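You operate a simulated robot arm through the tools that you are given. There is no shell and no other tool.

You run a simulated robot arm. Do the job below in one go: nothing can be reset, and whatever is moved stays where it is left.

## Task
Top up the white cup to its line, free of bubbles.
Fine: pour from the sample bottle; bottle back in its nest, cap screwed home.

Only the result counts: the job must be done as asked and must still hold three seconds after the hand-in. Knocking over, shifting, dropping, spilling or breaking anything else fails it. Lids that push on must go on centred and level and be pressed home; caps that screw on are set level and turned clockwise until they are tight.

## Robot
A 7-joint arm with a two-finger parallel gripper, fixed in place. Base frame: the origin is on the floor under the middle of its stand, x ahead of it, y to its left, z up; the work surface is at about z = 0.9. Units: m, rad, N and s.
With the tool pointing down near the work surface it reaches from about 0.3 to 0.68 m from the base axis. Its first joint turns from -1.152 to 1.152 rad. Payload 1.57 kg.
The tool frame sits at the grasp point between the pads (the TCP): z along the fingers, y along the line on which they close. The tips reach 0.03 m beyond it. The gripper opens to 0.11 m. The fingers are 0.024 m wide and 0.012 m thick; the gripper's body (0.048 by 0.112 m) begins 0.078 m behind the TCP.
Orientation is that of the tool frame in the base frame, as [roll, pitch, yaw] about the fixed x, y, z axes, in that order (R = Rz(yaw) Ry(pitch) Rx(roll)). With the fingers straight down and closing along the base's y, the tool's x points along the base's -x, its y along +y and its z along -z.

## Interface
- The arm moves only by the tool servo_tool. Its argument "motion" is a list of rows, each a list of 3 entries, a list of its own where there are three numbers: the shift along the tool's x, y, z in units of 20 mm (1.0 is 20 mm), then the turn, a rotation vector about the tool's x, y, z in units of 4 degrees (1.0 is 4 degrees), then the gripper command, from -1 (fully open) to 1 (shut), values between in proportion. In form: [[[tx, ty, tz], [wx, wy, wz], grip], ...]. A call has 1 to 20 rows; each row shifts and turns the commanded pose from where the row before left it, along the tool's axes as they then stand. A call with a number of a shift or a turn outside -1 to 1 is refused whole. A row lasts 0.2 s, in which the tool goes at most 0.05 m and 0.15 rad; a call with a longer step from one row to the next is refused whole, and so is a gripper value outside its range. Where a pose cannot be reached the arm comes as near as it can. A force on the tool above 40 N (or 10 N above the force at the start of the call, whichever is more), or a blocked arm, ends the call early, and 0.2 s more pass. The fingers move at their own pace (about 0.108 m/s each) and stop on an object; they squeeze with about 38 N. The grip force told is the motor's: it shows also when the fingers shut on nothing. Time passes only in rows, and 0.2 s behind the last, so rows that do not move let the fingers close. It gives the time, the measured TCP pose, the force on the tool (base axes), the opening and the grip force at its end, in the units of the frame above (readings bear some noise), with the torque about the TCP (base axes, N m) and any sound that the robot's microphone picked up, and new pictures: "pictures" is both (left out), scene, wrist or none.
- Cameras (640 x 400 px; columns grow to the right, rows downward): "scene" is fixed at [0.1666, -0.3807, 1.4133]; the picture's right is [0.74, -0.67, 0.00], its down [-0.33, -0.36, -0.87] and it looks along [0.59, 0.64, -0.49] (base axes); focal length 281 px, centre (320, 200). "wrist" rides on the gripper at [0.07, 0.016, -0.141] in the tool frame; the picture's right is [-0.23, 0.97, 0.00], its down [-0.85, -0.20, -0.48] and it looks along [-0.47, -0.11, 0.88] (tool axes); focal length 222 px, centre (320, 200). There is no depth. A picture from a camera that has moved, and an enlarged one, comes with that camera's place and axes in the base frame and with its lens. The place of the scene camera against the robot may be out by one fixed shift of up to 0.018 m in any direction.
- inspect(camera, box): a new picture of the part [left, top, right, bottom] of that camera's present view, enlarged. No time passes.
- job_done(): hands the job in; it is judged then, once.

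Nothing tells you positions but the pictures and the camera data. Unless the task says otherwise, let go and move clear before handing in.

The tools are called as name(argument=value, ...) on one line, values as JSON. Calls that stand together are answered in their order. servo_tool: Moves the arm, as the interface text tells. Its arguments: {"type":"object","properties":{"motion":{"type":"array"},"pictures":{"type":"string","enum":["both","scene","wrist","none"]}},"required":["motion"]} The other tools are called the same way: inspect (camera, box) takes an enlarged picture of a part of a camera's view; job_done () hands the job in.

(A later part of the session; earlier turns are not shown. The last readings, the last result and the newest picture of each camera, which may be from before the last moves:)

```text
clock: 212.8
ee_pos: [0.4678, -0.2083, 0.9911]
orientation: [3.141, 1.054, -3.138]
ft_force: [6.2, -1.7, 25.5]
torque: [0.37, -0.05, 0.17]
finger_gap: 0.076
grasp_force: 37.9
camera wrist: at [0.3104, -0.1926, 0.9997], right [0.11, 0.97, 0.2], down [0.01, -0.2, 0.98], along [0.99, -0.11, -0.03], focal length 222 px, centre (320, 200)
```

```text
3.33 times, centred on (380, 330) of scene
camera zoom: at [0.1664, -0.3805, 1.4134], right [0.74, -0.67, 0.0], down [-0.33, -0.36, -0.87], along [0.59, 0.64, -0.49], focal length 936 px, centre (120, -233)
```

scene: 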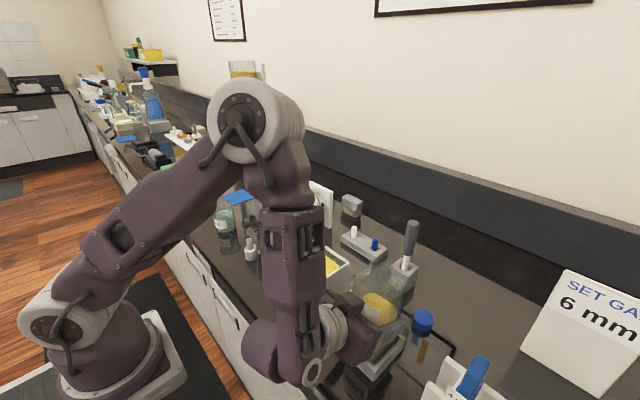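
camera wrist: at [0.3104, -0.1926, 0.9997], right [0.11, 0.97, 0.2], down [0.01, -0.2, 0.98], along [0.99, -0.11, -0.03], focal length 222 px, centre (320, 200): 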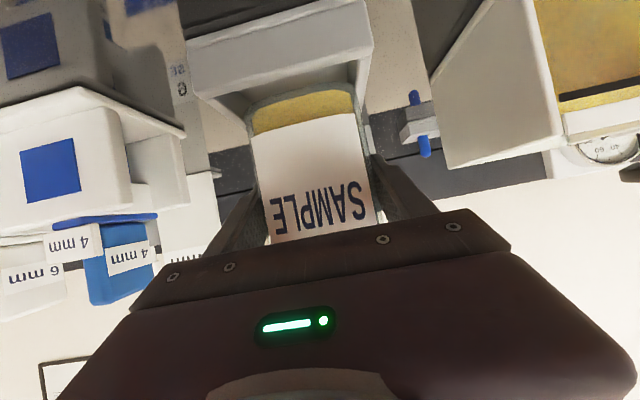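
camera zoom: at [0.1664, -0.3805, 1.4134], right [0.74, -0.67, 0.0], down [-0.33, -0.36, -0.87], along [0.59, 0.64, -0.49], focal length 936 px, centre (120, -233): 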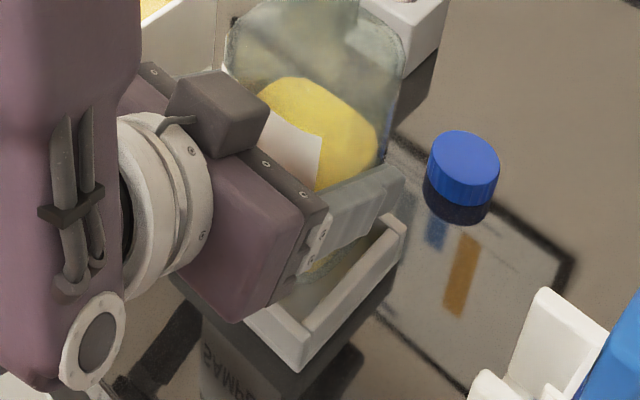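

The bottle touched down early (25 N at 10 mm too high): it is resting on the nest's rim, a few mm off toward +y, and slid up a little in the grip. I'll lift off, look, and re-centre before lowering again.

servo_tool(motion=[[[-0.2, 0, -0.115], [0, 0, 0], 1], [[-0.3, 0, -0.1725], [0, 0, 0], 1], [[-0.3, 0, -0.1725], [0, 0, 0], 1], [[-0.2, 0, -0.115], [0, 0, 0], 1], [[0, 0, 0], [0, 0, 0], 1], [[0, 0, 0], [0, 0, 0], 1]], pictures="both")

inspect(camera="wrist", box=[150, 0, 450, 240])

inspect(camera="scene", box=[320, 230, 440, 390])

```text
clock: 214.2
ee_pos: [0.4669, -0.2081, 1.0128]
orientation: [3.14, 1.047, -3.141]
ft_force: [0.0, 0.6, -6.8]
torque: [0.0, 0.04, 0.0]
finger_gap: 0.0763
grasp_force: 37.6
camera wrist: at [0.3104, -0.1928, 1.0223], right [0.11, 0.97, 0.2], down [0.01, -0.2, 0.98], along [0.99, -0.11, -0.04], focal length 222 px, centre (320, 200)
```

scene: 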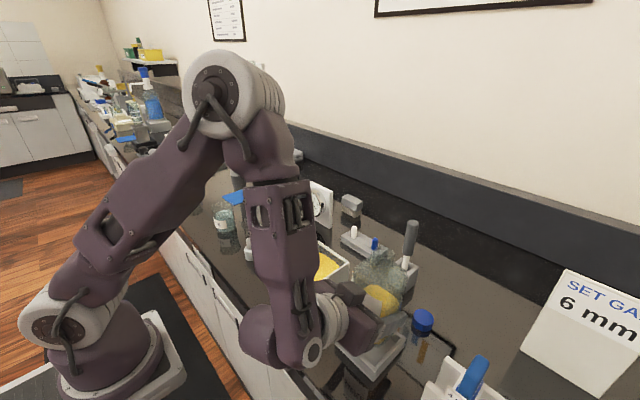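
wrist: 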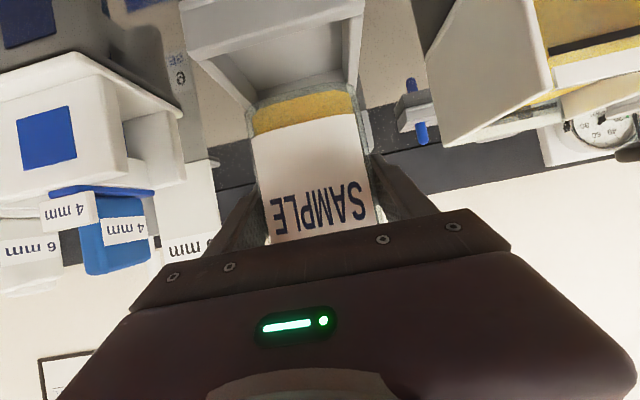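

```text
1.67 times, centred on (300, 120) of wrist
camera zoom: at [0.3104, -0.1928, 1.0223], right [0.11, 0.97, 0.2], down [0.01, -0.2, 0.98], along [0.99, -0.11, -0.04], focal length 370 px, centre (353, 333)
```

zoom: 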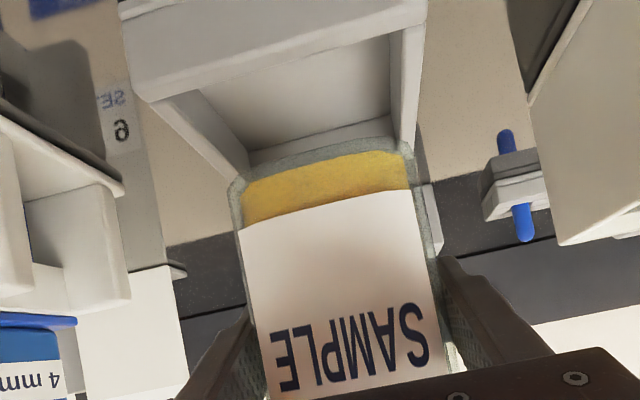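

```text
2.50 times, centred on (380, 310) of scene
camera zoom: at [0.1667, -0.3807, 1.4133], right [0.74, -0.67, 0.0], down [-0.33, -0.36, -0.87], along [0.59, 0.64, -0.49], focal length 702 px, centre (170, -75)
```

zoom: 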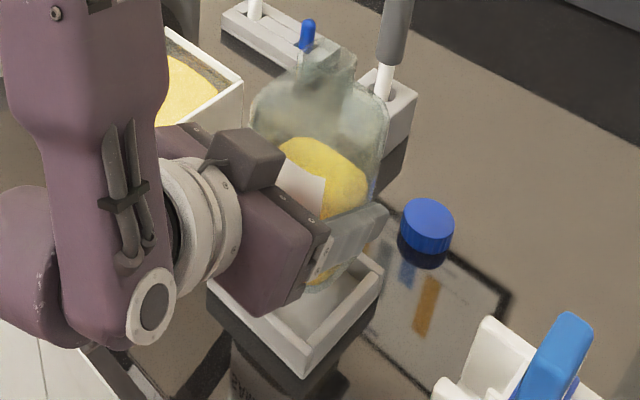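

Measured in the camera's own frame, the nest centre lies about 2–3 mm toward -y of the bottle (and slightly +x). Shifting that way and lowering gently in small steps.

servo_tool(motion=[[[-0.05, -0.15, 0.087], [0, 0, 0], 1], [[0.2, 0, 0.115], [0, 0, 0], 1], [[0.25, 0, 0.1437], [0, 0, 0], 1], [[0.2, 0, 0.115], [0, 0, 0], 1], [[0.1, 0, 0.0575], [0, 0, 0], 1], [[0, 0, 0], [0, 0, 0], 1]], pictures="wrist")

inspect(camera="wrist", box=[180, 0, 400, 140])

```text
clock: 215.6
ee_pos: [0.4688, -0.211, 0.9957]
orientation: [3.14, 1.049, -3.139]
ft_force: [0.3, -0.8, -7.9]
torque: [-0.02, 0.02, 0.02]
finger_gap: 0.0761
grasp_force: 37.4
camera wrist: at [0.311, -0.196, 1.0057], right [0.11, 0.97, 0.2], down [0.01, -0.2, 0.98], along [0.99, -0.11, -0.04], focal length 222 px, centre (320, 200)
```

wrist: 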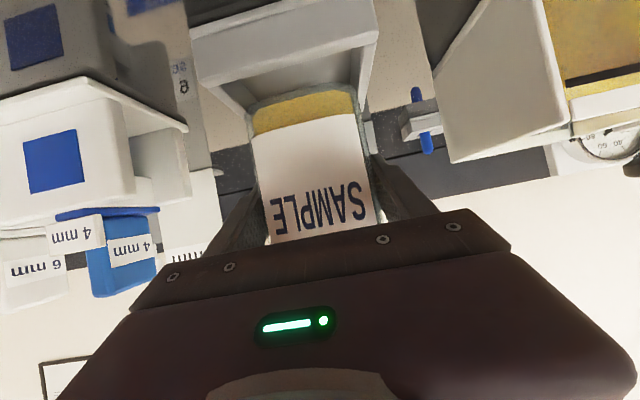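

```text
2.86 times, centred on (290, 70) of wrist
camera zoom: at [0.311, -0.196, 1.0057], right [0.11, 0.97, 0.2], down [0.01, -0.2, 0.98], along [0.99, -0.11, -0.04], focal length 635 px, centre (406, 571)
```

zoom: 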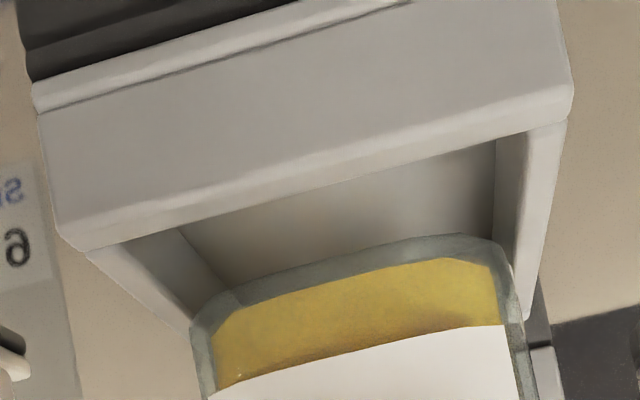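

inspect(camera="wrist", box=[195, 50, 275, 130])

inspect(camera="wrist", box=[320, 10, 400, 120])

```text
5.00 times, centred on (235, 90) of wrist
camera zoom: at [0.311, -0.196, 1.0057], right [0.11, 0.97, 0.2], down [0.01, -0.2, 0.98], along [0.99, -0.11, -0.04], focal length 1111 px, centre (745, 750)
```

zoom: 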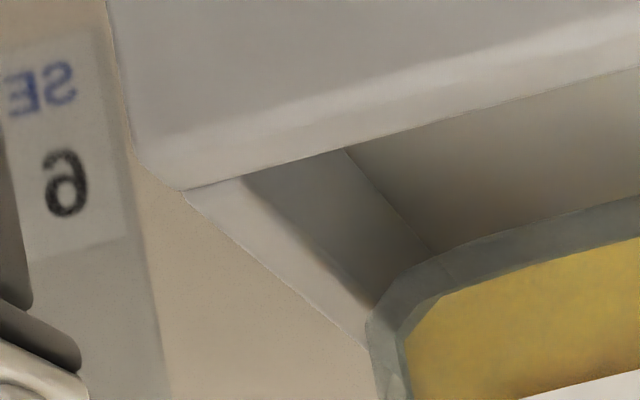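

```text
3.64 times, centred on (360, 65) of wrist
camera zoom: at [0.311, -0.196, 1.0057], right [0.11, 0.97, 0.2], down [0.01, -0.2, 0.98], along [0.99, -0.11, -0.04], focal length 808 px, centre (174, 691)
```

zoom: 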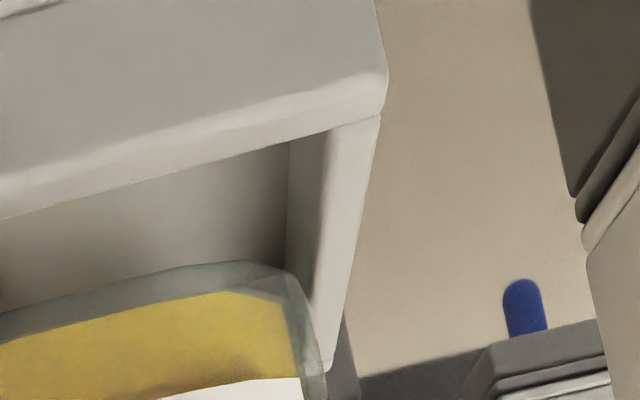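

The nest's inner opening is ~0.080 m against the 0.076 m bottle, so ±2 mm play; I'm now within ~1 mm of centre. Lowering in small steps with force checks.

servo_tool(motion=[[[0, 0.04, 0], [0, 0, 0], 1], [[0.0867, 0, 0.05], [0, 0, 0], 1], [[0.0867, 0, 0.05], [0, 0, 0], 1], [[0, 0, 0], [0, 0, 0], 1]], pictures="none")

servo_tool(motion=[[[0.0867, 0, 0.05], [0, 0, 0], 1], [[0.0867, 0, 0.05], [0, 0, 0], 1], [[0, 0, 0], [0, 0, 0], 1]], pictures="none")

```text
clock: 216.6
ee_pos: [0.4697, -0.2107, 0.9935]
orientation: [3.141, 1.047, -3.14]
ft_force: [0.1, -0.8, -7.8]
torque: [-0.02, 0.02, -0.02]
finger_gap: 0.0762
grasp_force: 37.9
```

```text
clock: 217.4
ee_pos: [0.4689, -0.2115, 0.9901]
orientation: [3.141, 1.052, -3.138]
ft_force: [-7.8, 0.9, 18.3]
torque: [0.04, -0.49, 0.05]
finger_gap: 0.076
grasp_force: 37.9
```

Contact again, but the torque now points to the back edge (r_x ≈ +0.038, no y offset), so y is right and I'm ~1 mm too far in +x. Lifting slightly, shifting back 1 mm, and retrying.

servo_tool(motion=[[[-0.13, 0, -0.075], [0, 0, 0], 1], [[0.025, 0, -0.0433], [0, 0, 0], 1], [[0, 0, 0], [0, 0, 0], 1]], pictures="none")

servo_tool(motion=[[[0.0867, 0, 0.05], [0, 0, 0], 1], [[0.0433, 0, 0.025], [0, 0, 0], 1], [[0, 0, 0], [0, 0, 0], 1]], pictures="none")

```text
clock: 218.2
ee_pos: [0.4663, -0.2106, 0.9908]
orientation: [-3.141, 1.048, -3.142]
ft_force: [1.7, -1.3, 0.8]
torque: [-0.35, -0.39, 0.02]
finger_gap: 0.0761
grasp_force: 37.7
```

```text
clock: 219.0
ee_pos: [0.4672, -0.2102, 0.9872]
orientation: [-3.141, 1.05, -3.14]
ft_force: [-4.9, -1.1, 19.0]
torque: [-0.1, -0.67, 0.06]
finger_gap: 0.0756
grasp_force: 38.0
```

servo_tool(motion=[[[-0.26, 0, -0.15], [0, 0, 0], 1], [[-0.26, 0, -0.15], [0, 0, 0], 1], [[0, 0, 0], [0, 0, 0], 1]], pictures="both")

inspect(camera="wrist", box=[180, 0, 400, 140])

inspect(camera="scene", box=[330, 230, 430, 380])

```text
clock: 219.8
ee_pos: [0.4673, -0.2104, 0.9984]
orientation: [3.14, 1.047, -3.141]
ft_force: [-0.2, -0.3, -6.8]
torque: [-0.02, 0.01, 0.01]
finger_gap: 0.0759
grasp_force: 37.9
camera wrist: at [0.3101, -0.1953, 1.0087], right [0.11, 0.97, 0.2], down [0.01, -0.2, 0.98], along [0.99, -0.11, -0.04], focal length 222 px, centre (320, 200)
```

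scene: 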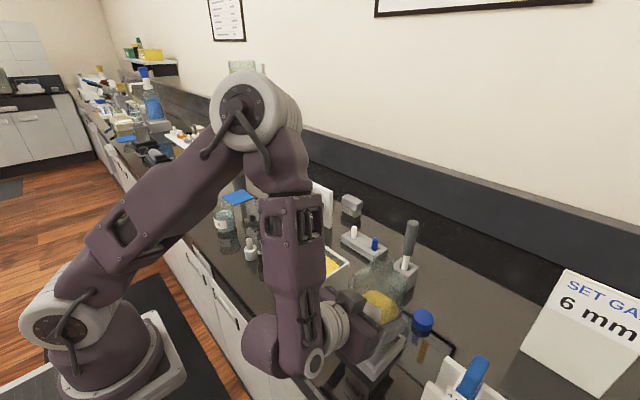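
wrist: 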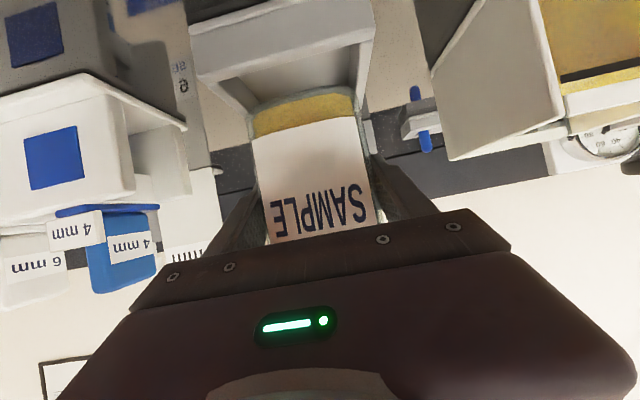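

```text
2.86 times, centred on (290, 70) of wrist
camera zoom: at [0.3101, -0.1953, 1.0087], right [0.11, 0.97, 0.2], down [0.01, -0.2, 0.98], along [0.99, -0.11, -0.04], focal length 635 px, centre (406, 571)
```

zoom: 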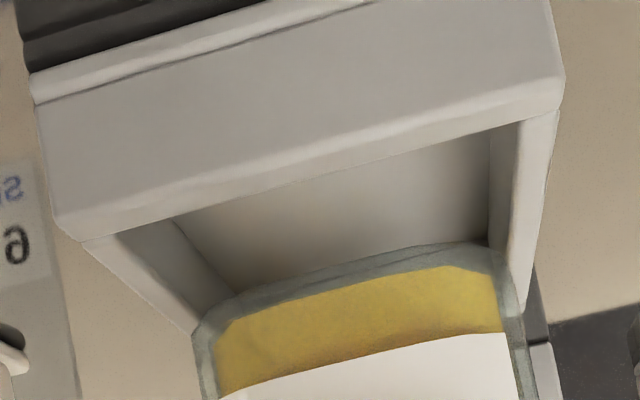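

```text
2.67 times, centred on (380, 305) of scene
camera zoom: at [0.1667, -0.3807, 1.4133], right [0.74, -0.67, 0.0], down [-0.33, -0.36, -0.87], along [0.59, 0.64, -0.49], focal length 749 px, centre (160, -80)
```

zoom: 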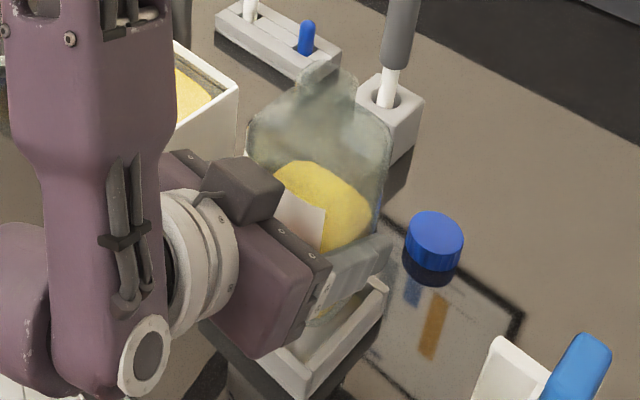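

The bottle still looks upright. It has crept +x in the grip, so I'll shift back 2 mm more and lower in 1 mm steps, stopping at the first hint of contact.

servo_tool(motion=[[[0.05, 0, -0.0866], [0, 0, 0], 1], [[0.13, 0, 0.075], [0, 0, 0], 1], [[0.087, 0, 0.05], [0, 0, 0], 1], [[0, 0, 0], [0, 0, 0], 1]], pictures="none")

servo_tool(motion=[[[0.0433, 0, 0.025], [0, 0, 0], 1], [[0, 0, 0], [0, 0, 0], 1]], pictures="none")

servo_tool(motion=[[[0.0433, 0, 0.025], [0, 0, 0], 1], [[0, 0, 0], [0, 0, 0], 1]], pictures="none")

```text
clock: 220.8
ee_pos: [0.4651, -0.2096, 0.9944]
orientation: [3.14, 1.047, -3.14]
ft_force: [-0.5, -0.4, -7.2]
torque: [0.03, 0.03, -0.01]
finger_gap: 0.0761
grasp_force: 38.0
```

```text
clock: 221.4
ee_pos: [0.4653, -0.2094, 0.9936]
orientation: [3.138, 1.048, -3.14]
ft_force: [-0.1, -0.8, -6.6]
torque: [0.03, -0.01, 0.01]
finger_gap: 0.0759
grasp_force: 37.9
```

```text
clock: 222.0
ee_pos: [0.4651, -0.21, 0.9918]
orientation: [3.138, 1.046, -3.139]
ft_force: [-0.3, -0.7, -7.4]
torque: [0.04, 0.01, 0.01]
finger_gap: 0.0758
grasp_force: 37.6
```

servo_tool(motion=[[[0.0433, 0, 0.025], [0, 0, 0], 1], [[0, 0, 0], [0, 0, 0], 1]], pictures="none")

servo_tool(motion=[[[0.0433, 0, 0.025], [0, 0, 0], 1], [[0, 0, 0], [0, 0, 0], 1]], pictures="none")

servo_tool(motion=[[[0.0433, 0, 0.025], [0, 0, 0], 1], [[0, 0, 0], [0, 0, 0], 1]], pictures="none")

```text
clock: 222.6
ee_pos: [0.465, -0.2109, 0.9914]
orientation: [3.139, 1.047, -3.14]
ft_force: [0.1, 0.2, -5.9]
torque: [-0.05, 0.01, 0.01]
finger_gap: 0.0757
grasp_force: 37.9
```

```text
clock: 223.2
ee_pos: [0.4653, -0.2095, 0.9908]
orientation: [3.14, 1.048, -3.139]
ft_force: [-0.9, -0.2, -7.3]
torque: [0.03, 0.06, 0.01]
finger_gap: 0.0758
grasp_force: 37.8
```

```text
clock: 223.8
ee_pos: [0.4654, -0.2114, 0.9912]
orientation: [3.141, 1.046, -3.14]
ft_force: [0.4, -0.3, -6.9]
torque: [-0.04, 0.01, 0.02]
finger_gap: 0.0761
grasp_force: 38.2
```

servo_tool(motion=[[[0.0433, 0, 0.025], [0, 0, 0], 1], [[0.0433, 0, 0.025], [0, 0, 0], 1], [[0, 0, 0], [0, 0, 0], 1]], pictures="none")

servo_tool(motion=[[[0.0433, 0, 0.025], [0, 0, 0], 1], [[0, 0, 0], [0, 0, 0], 1]], pictures="none")

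```text
clock: 224.6
ee_pos: [0.4658, -0.2113, 0.9882]
orientation: [3.139, 1.051, -3.142]
ft_force: [0.1, 0.4, -6.5]
torque: [0.0, 0.03, -0.01]
finger_gap: 0.0762
grasp_force: 37.5
```

```text
clock: 225.2
ee_pos: [0.4659, -0.2104, 0.9877]
orientation: [-3.14, 1.051, -3.139]
ft_force: [-2.4, 1.6, 4.9]
torque: [-0.07, -0.26, 0.07]
finger_gap: 0.0759
grasp_force: 38.5
```

inspect(camera="wrist", box=[180, 0, 400, 140])

inspect(camera="scene", box=[340, 300, 420, 380])

inspect(camera="scene", box=[330, 230, 430, 380])

```text
2.86 times, centred on (290, 70) of wrist
camera zoom: at [0.3086, -0.1955, 0.9971], right [0.11, 0.97, 0.2], down [0.01, -0.2, 0.98], along [0.99, -0.11, -0.03], focal length 635 px, centre (406, 571)
```

zoom: 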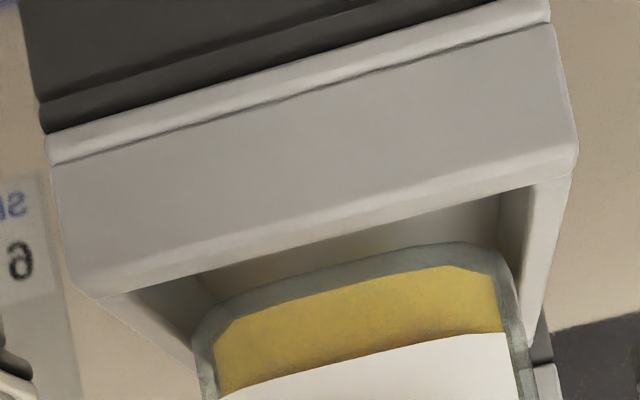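

```text
5.00 times, centred on (380, 340) of scene
camera zoom: at [0.1664, -0.3806, 1.4134], right [0.74, -0.67, 0.0], down [-0.33, -0.36, -0.87], along [0.59, 0.64, -0.49], focal length 1404 px, centre (20, -500)
```

zoom: 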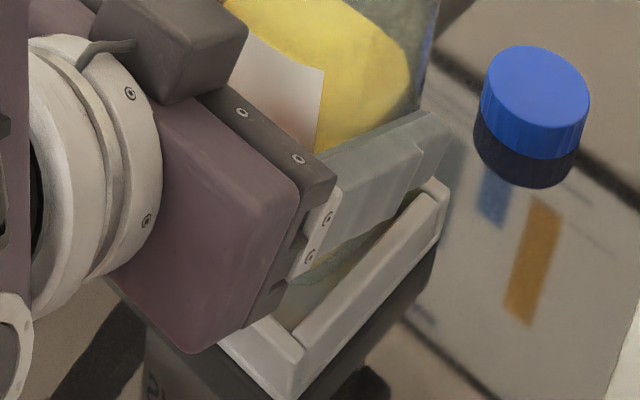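

```text
2.67 times, centred on (380, 305) of scene
camera zoom: at [0.1664, -0.3806, 1.4134], right [0.74, -0.67, 0.0], down [-0.33, -0.36, -0.87], along [0.59, 0.64, -0.49], focal length 749 px, centre (160, -80)
```

zoom: 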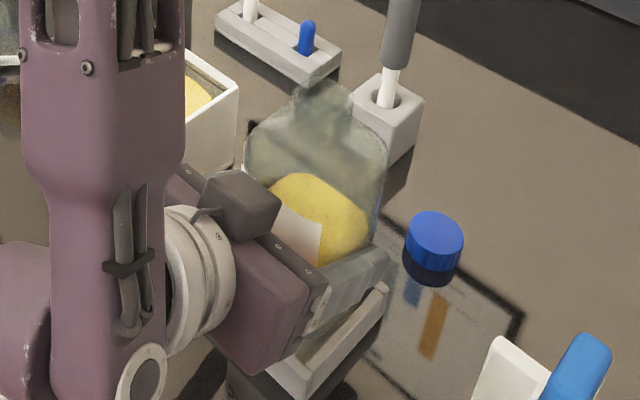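

By the label's apparent size the bottle crept about 4–5 mm toward +x in the grip, so it still catches the back wall (light 12 N contact). Lifting 3 mm, shifting back another 2.7 mm, and lowering carefully.

servo_tool(motion=[[[-0.15, 0, -0.0865], [0, 0, 0], 1], [[0.0675, 0, -0.117], [0, 0, 0], 1], [[0, 0, 0], [0, 0, 0], 1]], pictures="none")

servo_tool(motion=[[[0.0867, 0, 0.05], [0, 0, 0], 1], [[0.0433, 0, 0.025], [0, 0, 0], 1], [[0, 0, 0], [0, 0, 0], 1]], pictures="none")

servo_tool(motion=[[[0.0433, 0, 0.025], [0, 0, 0], 1], [[0, 0, 0], [0, 0, 0], 1]], pictures="none")

```text
clock: 226.0
ee_pos: [0.4643, -0.2106, 0.9886]
orientation: [3.141, 1.048, -3.141]
ft_force: [-0.4, 0.4, -7.3]
torque: [0.01, 0.01, -0.03]
finger_gap: 0.0757
grasp_force: 38.6
```

```text
clock: 226.8
ee_pos: [0.462, -0.2105, 0.9871]
orientation: [-3.141, 1.051, -3.141]
ft_force: [-3.3, -2.5, 5.0]
torque: [0.17, -0.24, 0.0]
finger_gap: 0.076
grasp_force: 38.6
```

```text
clock: 227.4
ee_pos: [0.4625, -0.2102, 0.9885]
orientation: [-3.14, 1.053, -3.137]
ft_force: [-2.2, -4.4, 17.2]
torque: [0.25, -0.86, -0.06]
finger_gap: 0.0758
grasp_force: 38.4
```

servo_tool(motion=[[[-0.17, 0, -0.1], [0, 0, 0], 1], [[0.07, -0.03, -0.121], [0, 0, 0], 1], [[0, 0, 0], [0, 0, 0], 1]], pictures="none")

inspect(camera="wrist", box=[180, 0, 400, 140])

inspect(camera="scene", box=[340, 300, 420, 380])

```text
clock: 228.2
ee_pos: [0.4603, -0.2096, 0.9891]
orientation: [3.141, 1.046, -3.14]
ft_force: [-0.1, 0.2, -6.1]
torque: [0.01, 0.03, 0.01]
finger_gap: 0.076
grasp_force: 38.2
```

```text
2.86 times, centred on (290, 70) of wrist
camera zoom: at [0.3019, -0.1955, 0.9999], right [0.11, 0.97, 0.2], down [0.01, -0.2, 0.98], along [0.99, -0.11, -0.04], focal length 635 px, centre (406, 571)
```

zoom: 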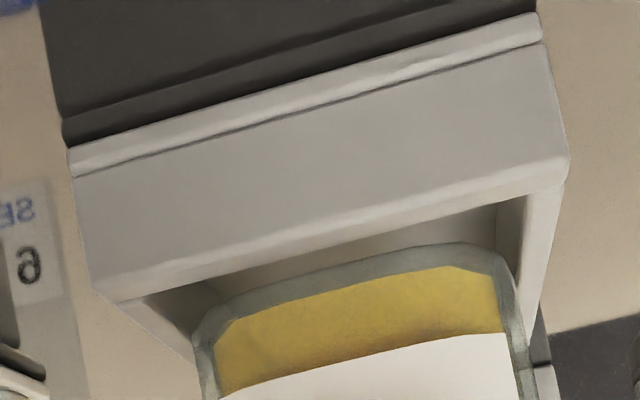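

```text
5.00 times, centred on (380, 340) of scene
camera zoom: at [0.1667, -0.3807, 1.4133], right [0.74, -0.67, 0.0], down [-0.33, -0.36, -0.87], along [0.59, 0.64, -0.49], focal length 1404 px, centre (20, -500)
```

zoom: 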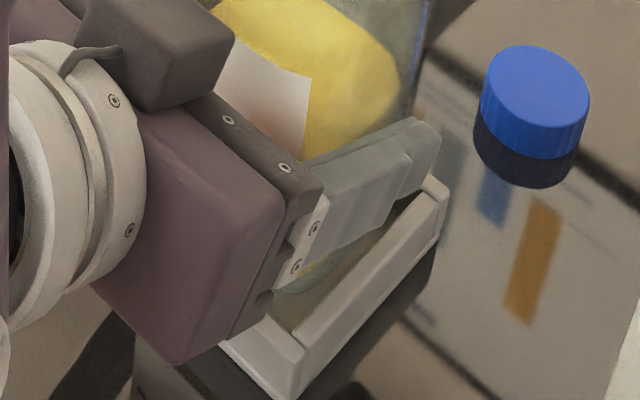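

Using the camera's reported pose as the more exact reference, the nest centre is at (0.4635, -0.211) and the bottle should now be centred over it. Lowering in 1 mm steps.

servo_tool(motion=[[[0.0433, 0, 0.025], [0, 0, 0], 1], [[0.0433, 0, 0.025], [0, 0, 0], 1], [[0, 0, 0], [0, 0, 0], 1]], pictures="none")

servo_tool(motion=[[[0.0433, 0, 0.025], [0, 0, 0], 1], [[0.0433, 0, 0.025], [0, 0, 0], 1], [[0, 0, 0], [0, 0, 0], 1]], pictures="none")

```text
clock: 229.0
ee_pos: [0.4611, -0.2114, 0.9887]
orientation: [-3.14, 1.053, -3.139]
ft_force: [-5.3, 3.2, 16.2]
torque: [-0.73, 1.1, -0.32]
finger_gap: 0.0758
grasp_force: 38.2
```

```text
clock: 229.8
ee_pos: [0.4592, -0.2117, 0.9864]
orientation: [3.141, 1.05, -3.136]
ft_force: [9.4, 3.9, 23.6]
torque: [-0.97, 0.5, 0.17]
finger_gap: 0.0762
grasp_force: 37.9
```

Now the opposite (front, -y) corner touches, so I overshot slightly: the fit is tight (±1–2 mm). Lifting and re-measuring.

servo_tool(motion=[[[-0.17, 0, -0.1], [0, 0, 0], 1], [[-0.17, 0, -0.1], [0, 0, 0], 1], [[0, 0, 0], [0, 0, 0], 1]], pictures="both")

inspect(camera="wrist", box=[180, 0, 400, 250])

inspect(camera="wrist", box=[190, 30, 390, 150])

inspect(camera="scene", box=[330, 230, 430, 380])

```text
clock: 230.6
ee_pos: [0.4584, -0.2101, 0.9935]
orientation: [3.138, 1.044, 3.141]
ft_force: [-0.8, 0.1, -7.0]
torque: [0.01, 0.02, 0.0]
finger_gap: 0.0759
grasp_force: 37.8
camera wrist: at [0.3016, -0.1956, 1.0037], right [0.11, 0.97, 0.2], down [0.01, -0.2, 0.98], along [0.99, -0.11, -0.04], focal length 222 px, centre (320, 200)
```

scene: 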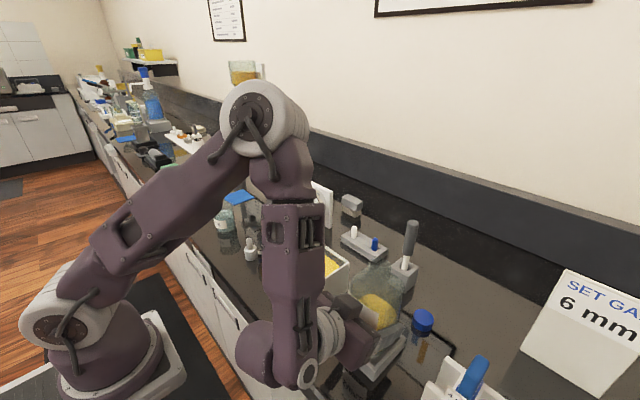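
wrist: 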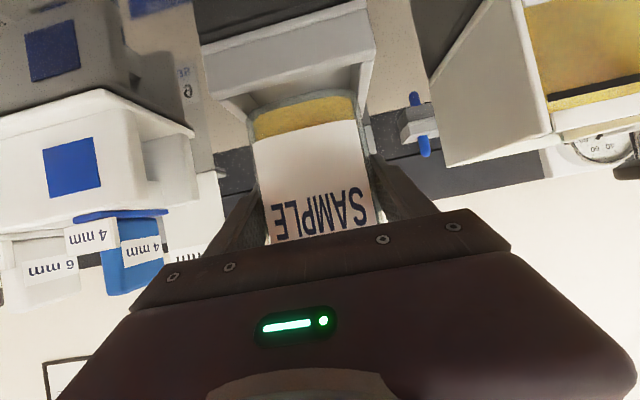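

```text
1.60 times, centred on (290, 125) of wrist
camera zoom: at [0.3016, -0.1956, 1.0037], right [0.11, 0.97, 0.2], down [0.01, -0.2, 0.98], along [0.99, -0.11, -0.04], focal length 355 px, centre (368, 320)
```

zoom: 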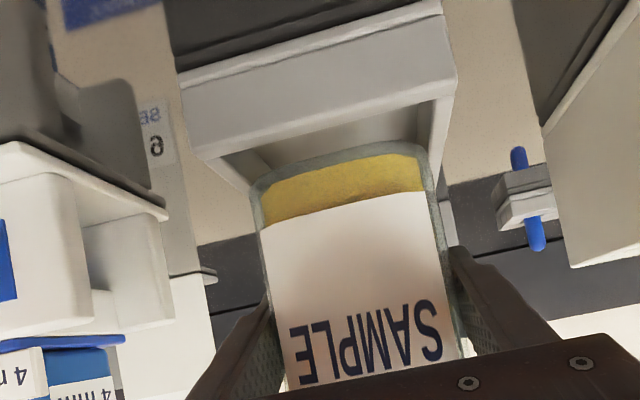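

```text
3.20 times, centred on (290, 90) of wrist
camera zoom: at [0.3016, -0.1956, 1.0037], right [0.11, 0.97, 0.2], down [0.01, -0.2, 0.98], along [0.99, -0.11, -0.04], focal length 711 px, centre (416, 552)
```

zoom: 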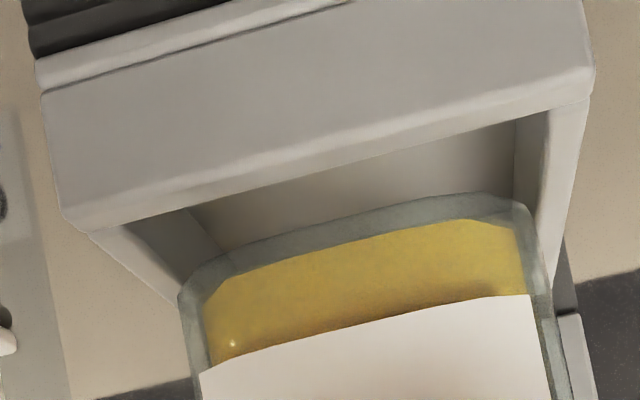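

```text
2.67 times, centred on (380, 305) of scene
camera zoom: at [0.1667, -0.3807, 1.4133], right [0.74, -0.67, 0.0], down [-0.33, -0.36, -0.87], along [0.59, 0.64, -0.49], focal length 749 px, centre (160, -80)
```

zoom: 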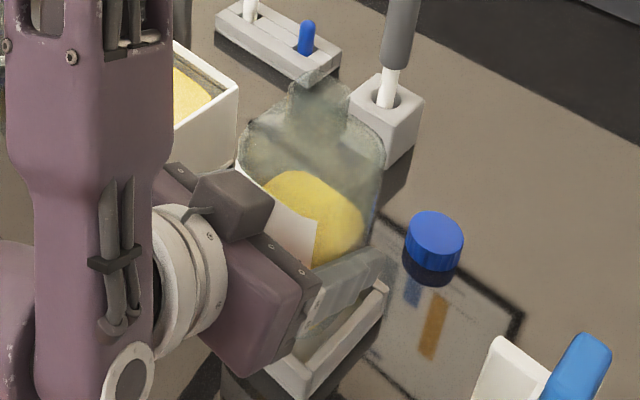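

The nest hasn't moved. The bottle must sit between my last two tries, so I'll go to the middle (x ≈ 0.461, y ≈ -0.211) and lower gently again.

servo_tool(motion=[[[-0.055, 0.025, 0.0953], [0, 0, 0], 1], [[0.0867, 0, 0.05], [0, 0, 0], 1], [[0.0433, 0, 0.025], [0, 0, 0], 1], [[0, 0, 0], [0, 0, 0], 1]], pictures="none")

servo_tool(motion=[[[0.0433, 0, 0.025], [0, 0, 0], 1], [[0, 0, 0], [0, 0, 0], 1]], pictures="none")

servo_tool(motion=[[[0.0433, 0, 0.025], [0, 0, 0], 1], [[0, 0, 0], [0, 0, 0], 1]], pictures="none")

```text
clock: 231.6
ee_pos: [0.4621, -0.2113, 0.9898]
orientation: [3.139, 1.048, -3.14]
ft_force: [0.5, -0.1, -6.8]
torque: [-0.02, -0.02, -0.04]
finger_gap: 0.0757
grasp_force: 37.6
```

```text
clock: 232.2
ee_pos: [0.4619, -0.2109, 0.9898]
orientation: [3.139, 1.047, -3.141]
ft_force: [-0.4, 0.7, -6.4]
torque: [0.01, 0.01, 0.0]
finger_gap: 0.0758
grasp_force: 38.0
```

```text
clock: 232.8
ee_pos: [0.461, -0.2093, 0.9873]
orientation: [3.14, 1.049, -3.14]
ft_force: [-0.1, -0.6, -6.4]
torque: [-0.03, 0.04, -0.03]
finger_gap: 0.0759
grasp_force: 38.2
```

No contact yet. Continuing down.

servo_tool(motion=[[[0.0433, 0, 0.025], [0, 0, 0], 1], [[0, 0, 0], [0, 0, 0], 1]], pictures="none")

servo_tool(motion=[[[0.0433, 0, 0.025], [0, 0, 0], 1], [[0, 0, 0], [0, 0, 0], 1]], pictures="none")

servo_tool(motion=[[[0.0433, 0, 0.025], [0, 0, 0], 1], [[0, 0, 0], [0, 0, 0], 1]], pictures="none")

```text
clock: 233.4
ee_pos: [0.4622, -0.2111, 0.9868]
orientation: [3.139, 1.045, 3.14]
ft_force: [0.0, 0.1, -6.4]
torque: [-0.02, 0.05, 0.05]
finger_gap: 0.076
grasp_force: 38.2
```

```text
clock: 234.0
ee_pos: [0.4599, -0.21, 0.9864]
orientation: [3.138, 1.046, -3.141]
ft_force: [-0.2, 0.7, -7.5]
torque: [-0.01, 0.01, -0.01]
finger_gap: 0.0759
grasp_force: 38.0
```

```text
clock: 234.6
ee_pos: [0.4611, -0.2113, 0.9854]
orientation: [3.14, 1.047, -3.14]
ft_force: [0.5, 0.9, -6.7]
torque: [-0.01, 0.05, 0.0]
finger_gap: 0.076
grasp_force: 37.9
```

servo_tool(motion=[[[0.0433, 0, 0.025], [0, 0, 0], 1], [[0.0433, 0, 0.025], [0, 0, 0], 1], [[0, 0, 0], [0, 0, 0], 1]], pictures="none")

servo_tool(motion=[[[0.0433, 0, 0.025], [0, 0, 0], 1], [[0, 0, 0], [0, 0, 0], 1]], pictures="none")

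inspect(camera="wrist", box=[180, 0, 400, 140])

```text
clock: 235.4
ee_pos: [0.4604, -0.2104, 0.9823]
orientation: [3.139, 1.047, -3.141]
ft_force: [-0.5, -0.3, -6.6]
torque: [0.04, 0.05, 0.0]
finger_gap: 0.076
grasp_force: 38.0
```

```text
clock: 236.0
ee_pos: [0.4598, -0.211, 0.9819]
orientation: [3.141, 1.046, 3.142]
ft_force: [0.1, 0.4, -6.0]
torque: [-0.01, 0.02, -0.01]
finger_gap: 0.076
grasp_force: 38.4
```

```text
2.86 times, centred on (290, 70) of wrist
camera zoom: at [0.304, -0.1956, 0.992], right [0.11, 0.97, 0.2], down [0.01, -0.2, 0.98], along [0.99, -0.11, -0.03], focal length 635 px, centre (406, 571)
```

zoom: 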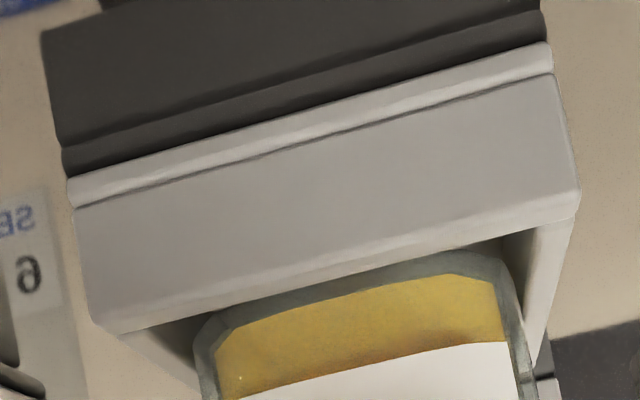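

It's going in freely. Continuing down in small steps.

servo_tool(motion=[[[0.0433, 0, 0.025], [0, 0, 0], 1], [[0.0433, 0, 0.025], [0, 0, 0], 1], [[0, 0, 0], [0, 0, 0], 1]], pictures="none")

servo_tool(motion=[[[0.0433, 0, 0.025], [0, 0, 0], 1], [[0.0433, 0, 0.025], [0, 0, 0], 1], [[0, 0, 0], [0, 0, 0], 1]], pictures="none")

servo_tool(motion=[[[0.0433, 0, 0.025], [0, 0, 0], 1], [[0.0433, 0, 0.025], [0, 0, 0], 1], [[0, 0, 0], [0, 0, 0], 1]], pictures="none")

```text
clock: 236.8
ee_pos: [0.4611, -0.2106, 0.9794]
orientation: [3.14, 1.047, -3.139]
ft_force: [-0.1, 0.6, -7.4]
torque: [-0.02, 0.08, 0.01]
finger_gap: 0.0759
grasp_force: 38.3
```

```text
clock: 237.6
ee_pos: [0.4624, -0.2107, 0.9787]
orientation: [3.138, 1.047, -3.139]
ft_force: [-0.2, 0.6, -6.9]
torque: [-0.01, 0.02, -0.04]
finger_gap: 0.076
grasp_force: 38.7
```

```text
clock: 238.4
ee_pos: [0.4627, -0.2117, 0.9763]
orientation: [3.139, 1.047, -3.14]
ft_force: [0.6, 0.6, -6.6]
torque: [-0.01, 0.0, 0.01]
finger_gap: 0.0758
grasp_force: 38.4
```

servo_tool(motion=[[[0.0433, 0, 0.025], [0, 0, 0], 1], [[0.0433, 0, 0.025], [0, 0, 0], 1], [[0, 0, 0], [0, 0, 0], 1]], pictures="none")

servo_tool(motion=[[[0.0433, 0, 0.025], [0, 0, 0], 1], [[0.0433, 0, 0.025], [0, 0, 0], 1], [[0, 0, 0], [0, 0, 0], 1]], pictures="none")

servo_tool(motion=[[[0.0433, 0, 0.025], [0, 0, 0], 1], [[0.0433, 0, 0.025], [0, 0, 0], 1], [[0, 0, 0], [0, 0, 0], 1]], pictures="none")

inspect(camera="wrist", box=[180, 0, 400, 140])

```text
clock: 239.2
ee_pos: [0.4615, -0.21, 0.9744]
orientation: [3.14, 1.048, -3.139]
ft_force: [-0.7, -0.1, -6.9]
torque: [0.02, 0.01, 0.02]
finger_gap: 0.0758
grasp_force: 37.9
```

```text
clock: 240.0
ee_pos: [0.4609, -0.2097, 0.9725]
orientation: [3.138, 1.046, -3.139]
ft_force: [0.5, 0.0, -6.1]
torque: [0.03, -0.03, 0.01]
finger_gap: 0.0761
grasp_force: 37.9
```

```text
clock: 240.8
ee_pos: [0.4622, -0.2108, 0.9697]
orientation: [3.141, 1.047, -3.139]
ft_force: [-0.6, -0.7, -8.0]
torque: [-0.01, 0.05, 0.02]
finger_gap: 0.0759
grasp_force: 37.9
```

```text
2.86 times, centred on (290, 70) of wrist
camera zoom: at [0.3043, -0.1956, 0.9802], right [0.11, 0.97, 0.2], down [0.01, -0.2, 0.98], along [0.99, -0.11, -0.04], focal length 635 px, centre (406, 571)
```

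zoom: 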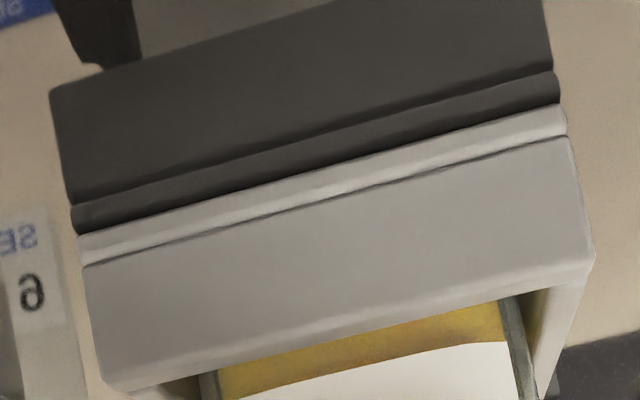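

servo_tool(motion=[[[0.0433, 0, 0.025], [0, 0, 0], 1], [[0.0433, 0, 0.025], [0, 0, 0], 1], [[0, 0, 0], [0, 0, 0], 1]], pictures="none")

servo_tool(motion=[[[0.0433, 0, 0.025], [0, 0, 0], 1], [[0, 0, 0], [0, 0, 0], 1]], pictures="none")

servo_tool(motion=[[[0.0433, 0, 0.025], [0, 0, 0], 1], [[0, 0, 0], [0, 0, 0], 1]], pictures="none")

```text
clock: 241.6
ee_pos: [0.4616, -0.2112, 0.9684]
orientation: [3.141, 1.047, -3.14]
ft_force: [0.3, 0.1, -5.8]
torque: [0.04, 0.03, 0.0]
finger_gap: 0.076
grasp_force: 38.1
```

```text
clock: 242.2
ee_pos: [0.4614, -0.211, 0.9682]
orientation: [3.141, 1.047, -3.141]
ft_force: [-0.2, 0.5, -6.5]
torque: [0.02, 0.06, 0.02]
finger_gap: 0.076
grasp_force: 38.6
```

```text
clock: 242.8
ee_pos: [0.463, -0.2111, 0.9669]
orientation: [3.141, 1.048, -3.139]
ft_force: [-0.7, -0.7, -7.0]
torque: [0.02, 0.01, 0.02]
finger_gap: 0.076
grasp_force: 38.0
```

servo_tool(motion=[[[0.0433, 0, 0.025], [0, 0, 0], 1], [[0, 0, 0], [0, 0, 0], 1]], pictures="none")

servo_tool(motion=[[[0.0433, 0, 0.025], [0, 0, 0], 1], [[0, 0, 0], [0, 0, 0], 1]], pictures="none")

inspect(camera="scene", box=[340, 290, 430, 390])

inspect(camera="wrist", box=[180, 0, 460, 240])

```text
clock: 243.4
ee_pos: [0.4611, -0.211, 0.965]
orientation: [3.139, 1.048, -3.14]
ft_force: [-0.5, -0.2, -7.4]
torque: [-0.01, -0.01, 0.02]
finger_gap: 0.0758
grasp_force: 37.8
```

```text
clock: 244.0
ee_pos: [0.4629, -0.2107, 0.9657]
orientation: [3.141, 1.048, -3.14]
ft_force: [0.2, -0.6, -7.3]
torque: [-0.02, 0.01, 0.03]
finger_gap: 0.0757
grasp_force: 37.9
```

```text
4.00 times, centred on (385, 340) of scene
camera zoom: at [0.1667, -0.3807, 1.4133], right [0.74, -0.67, 0.0], down [-0.33, -0.36, -0.87], along [0.59, 0.64, -0.49], focal length 1123 px, centre (60, -360)
```

zoom: 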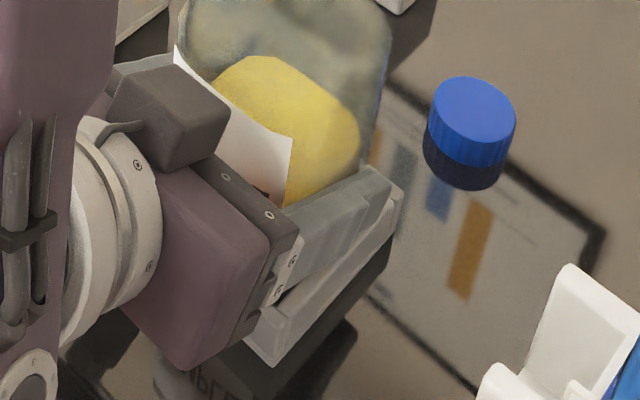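

```text
1.67 times, centred on (320, 120) of wrist
camera zoom: at [0.3041, -0.1958, 0.9744], right [0.11, 0.97, 0.2], down [0.01, -0.2, 0.98], along [0.99, -0.11, -0.03], focal length 370 px, centre (320, 333)
```

zoom: 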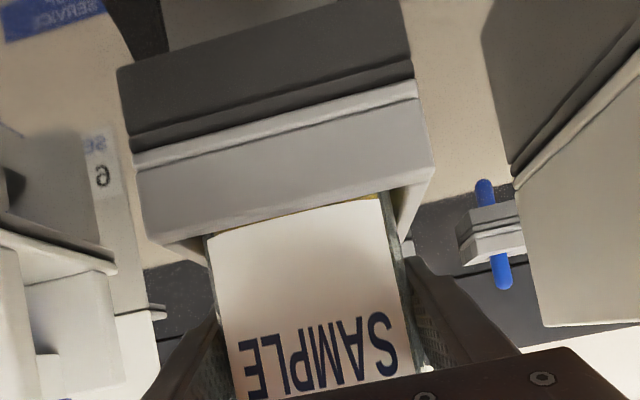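

servo_tool(motion=[[[0.0433, 0, 0.025], [0, 0, 0], 1], [[0, 0, 0], [0, 0, 0], 1]], pictures="none")

servo_tool(motion=[[[0.0433, 0, 0.025], [0, 0, 0], 1], [[0, 0, 0], [0, 0, 0], 1]], pictures="none")

servo_tool(motion=[[[0.0433, 0, 0.025], [0, 0, 0], 1], [[0, 0, 0], [0, 0, 0], 1]], pictures="none")

```text
clock: 244.6
ee_pos: [0.4611, -0.211, 0.9632]
orientation: [3.141, 1.048, -3.138]
ft_force: [0.3, 0.2, -6.3]
torque: [-0.01, 0.01, -0.02]
finger_gap: 0.0759
grasp_force: 38.0
```

```text
clock: 245.2
ee_pos: [0.4614, -0.2113, 0.963]
orientation: [-3.141, 1.049, -3.14]
ft_force: [-3.5, 0.2, 5.6]
torque: [-0.18, 0.66, -0.11]
finger_gap: 0.076
grasp_force: 37.7
```

```text
clock: 245.8
ee_pos: [0.4616, -0.2106, 0.9623]
orientation: [-3.14, 1.052, -3.139]
ft_force: [-0.3, 0.0, 21.4]
torque: [-0.05, 0.97, -0.33]
finger_gap: 0.0759
grasp_force: 37.9
```

The bottle's front bottom edge touches the nest floor (torque says the bottle leans a hair in the grip). I'll ease the force and level it by small tilts before releasing.

servo_tool(motion=[[[-0.0433, 0, -0.025], [0, 0, 0], 1], [[0, 0, 0], [0, 0.25, 0], 1], [[0, 0, 0], [0, 0, 0], 1]], pictures="none")

servo_tool(motion=[[[0, 0, 0], [0, 0.25, 0], 1], [[0, 0, 0], [0, 0, 0], 1]], pictures="none")

```text
clock: 246.6
ee_pos: [0.4613, -0.2101, 0.9626]
orientation: [-3.141, 1.031, -3.14]
ft_force: [6.2, -2.6, 11.1]
torque: [-0.18, -1.07, -0.11]
finger_gap: 0.0761
grasp_force: 38.4
```

```text
clock: 247.2
ee_pos: [0.4618, -0.2096, 0.9624]
orientation: [3.139, 1.015, -3.14]
ft_force: [8.7, -1.3, 8.0]
torque: [-0.32, -0.93, -0.15]
finger_gap: 0.076
grasp_force: 38.2
```

servo_tool(motion=[[[0, 0, 0], [0, -0.25, 0], 1], [[0, 0, 0], [0, 0, 0], 1]], pictures="none")

inspect(camera="scene", box=[330, 240, 430, 390])

```text
clock: 247.8
ee_pos: [0.461, -0.2101, 0.963]
orientation: [3.138, 1.027, -3.142]
ft_force: [-4.4, 0.9, 6.8]
torque: [-0.39, -0.32, -0.09]
finger_gap: 0.0758
grasp_force: 37.7
```

```text
2.67 times, centred on (380, 315) of scene
camera zoom: at [0.1663, -0.3806, 1.4134], right [0.74, -0.67, 0.0], down [-0.33, -0.36, -0.87], along [0.59, 0.64, -0.49], focal length 749 px, centre (160, -107)
```

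zoom: 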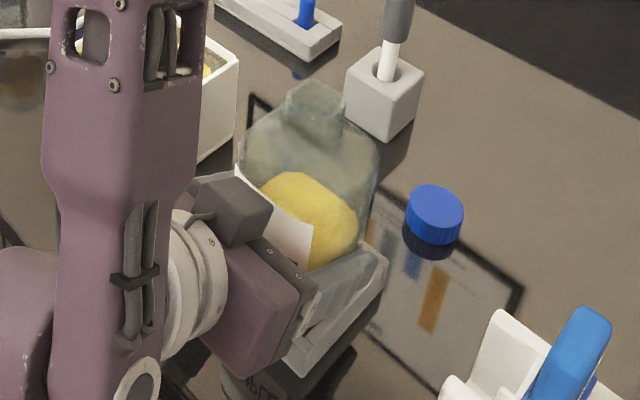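

Contact is nearly flat now. Releasing the bottle.

servo_tool(motion=[[[0, 0, 0], [0, 0, 0], 0.3], [[0, 0, 0], [0, 0, 0], -0.3], [[0, 0, 0], [0, 0, 0], -0.45], [[0, 0, 0], [0, 0, 0], -0.6], [[0, 0, 0], [0, 0, 0], -1], [[0, 0, 0], [0, 0, 0], -1], [[0, 0, 0], [0, 0, 0], -1]], pictures="both")

inspect(camera="scene", box=[330, 240, 430, 390])

inspect(camera="wrist", box=[180, 0, 460, 240])

```text
clock: 249.4
ee_pos: [0.4616, -0.2092, 0.9628]
orientation: [3.139, 1.032, 3.142]
ft_force: [0.0, 0.0, 0.7]
torque: [-0.02, 0.01, -0.02]
finger_gap: 0.1102
grasp_force: 0.1
camera wrist: at [0.3041, -0.195, 0.975], right [0.11, 0.97, 0.2], down [0.03, -0.2, 0.98], along [0.99, -0.11, -0.05], focal length 222 px, centre (320, 200)
```

scene: 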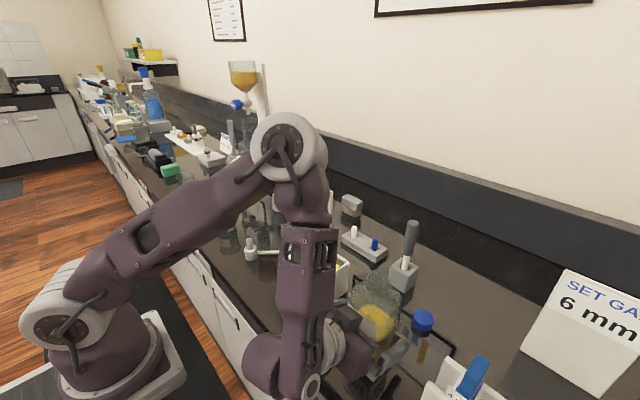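
wrist: 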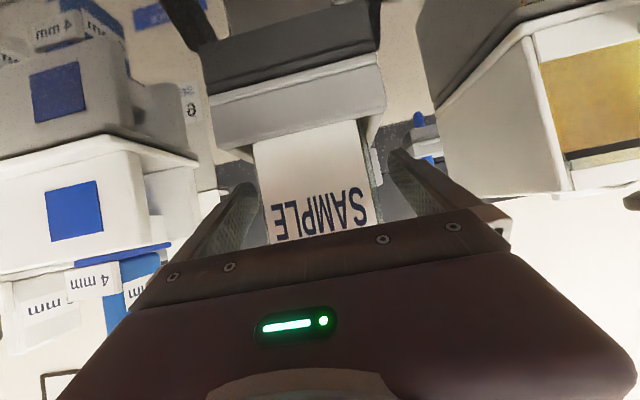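

```text
2.67 times, centred on (380, 315) of scene
camera zoom: at [0.1666, -0.3807, 1.4133], right [0.74, -0.67, 0.0], down [-0.33, -0.36, -0.87], along [0.59, 0.64, -0.49], focal length 749 px, centre (160, -107)
```

zoom: 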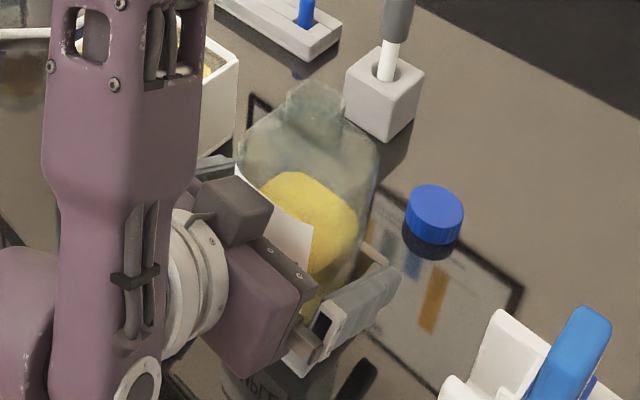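

```text
1.67 times, centred on (320, 120) of wrist
camera zoom: at [0.3041, -0.195, 0.975], right [0.11, 0.97, 0.2], down [0.03, -0.2, 0.98], along [0.99, -0.11, -0.05], focal length 370 px, centre (320, 333)
```

zoom: 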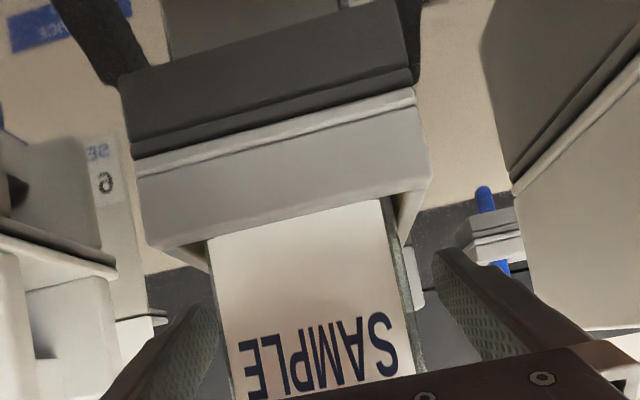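

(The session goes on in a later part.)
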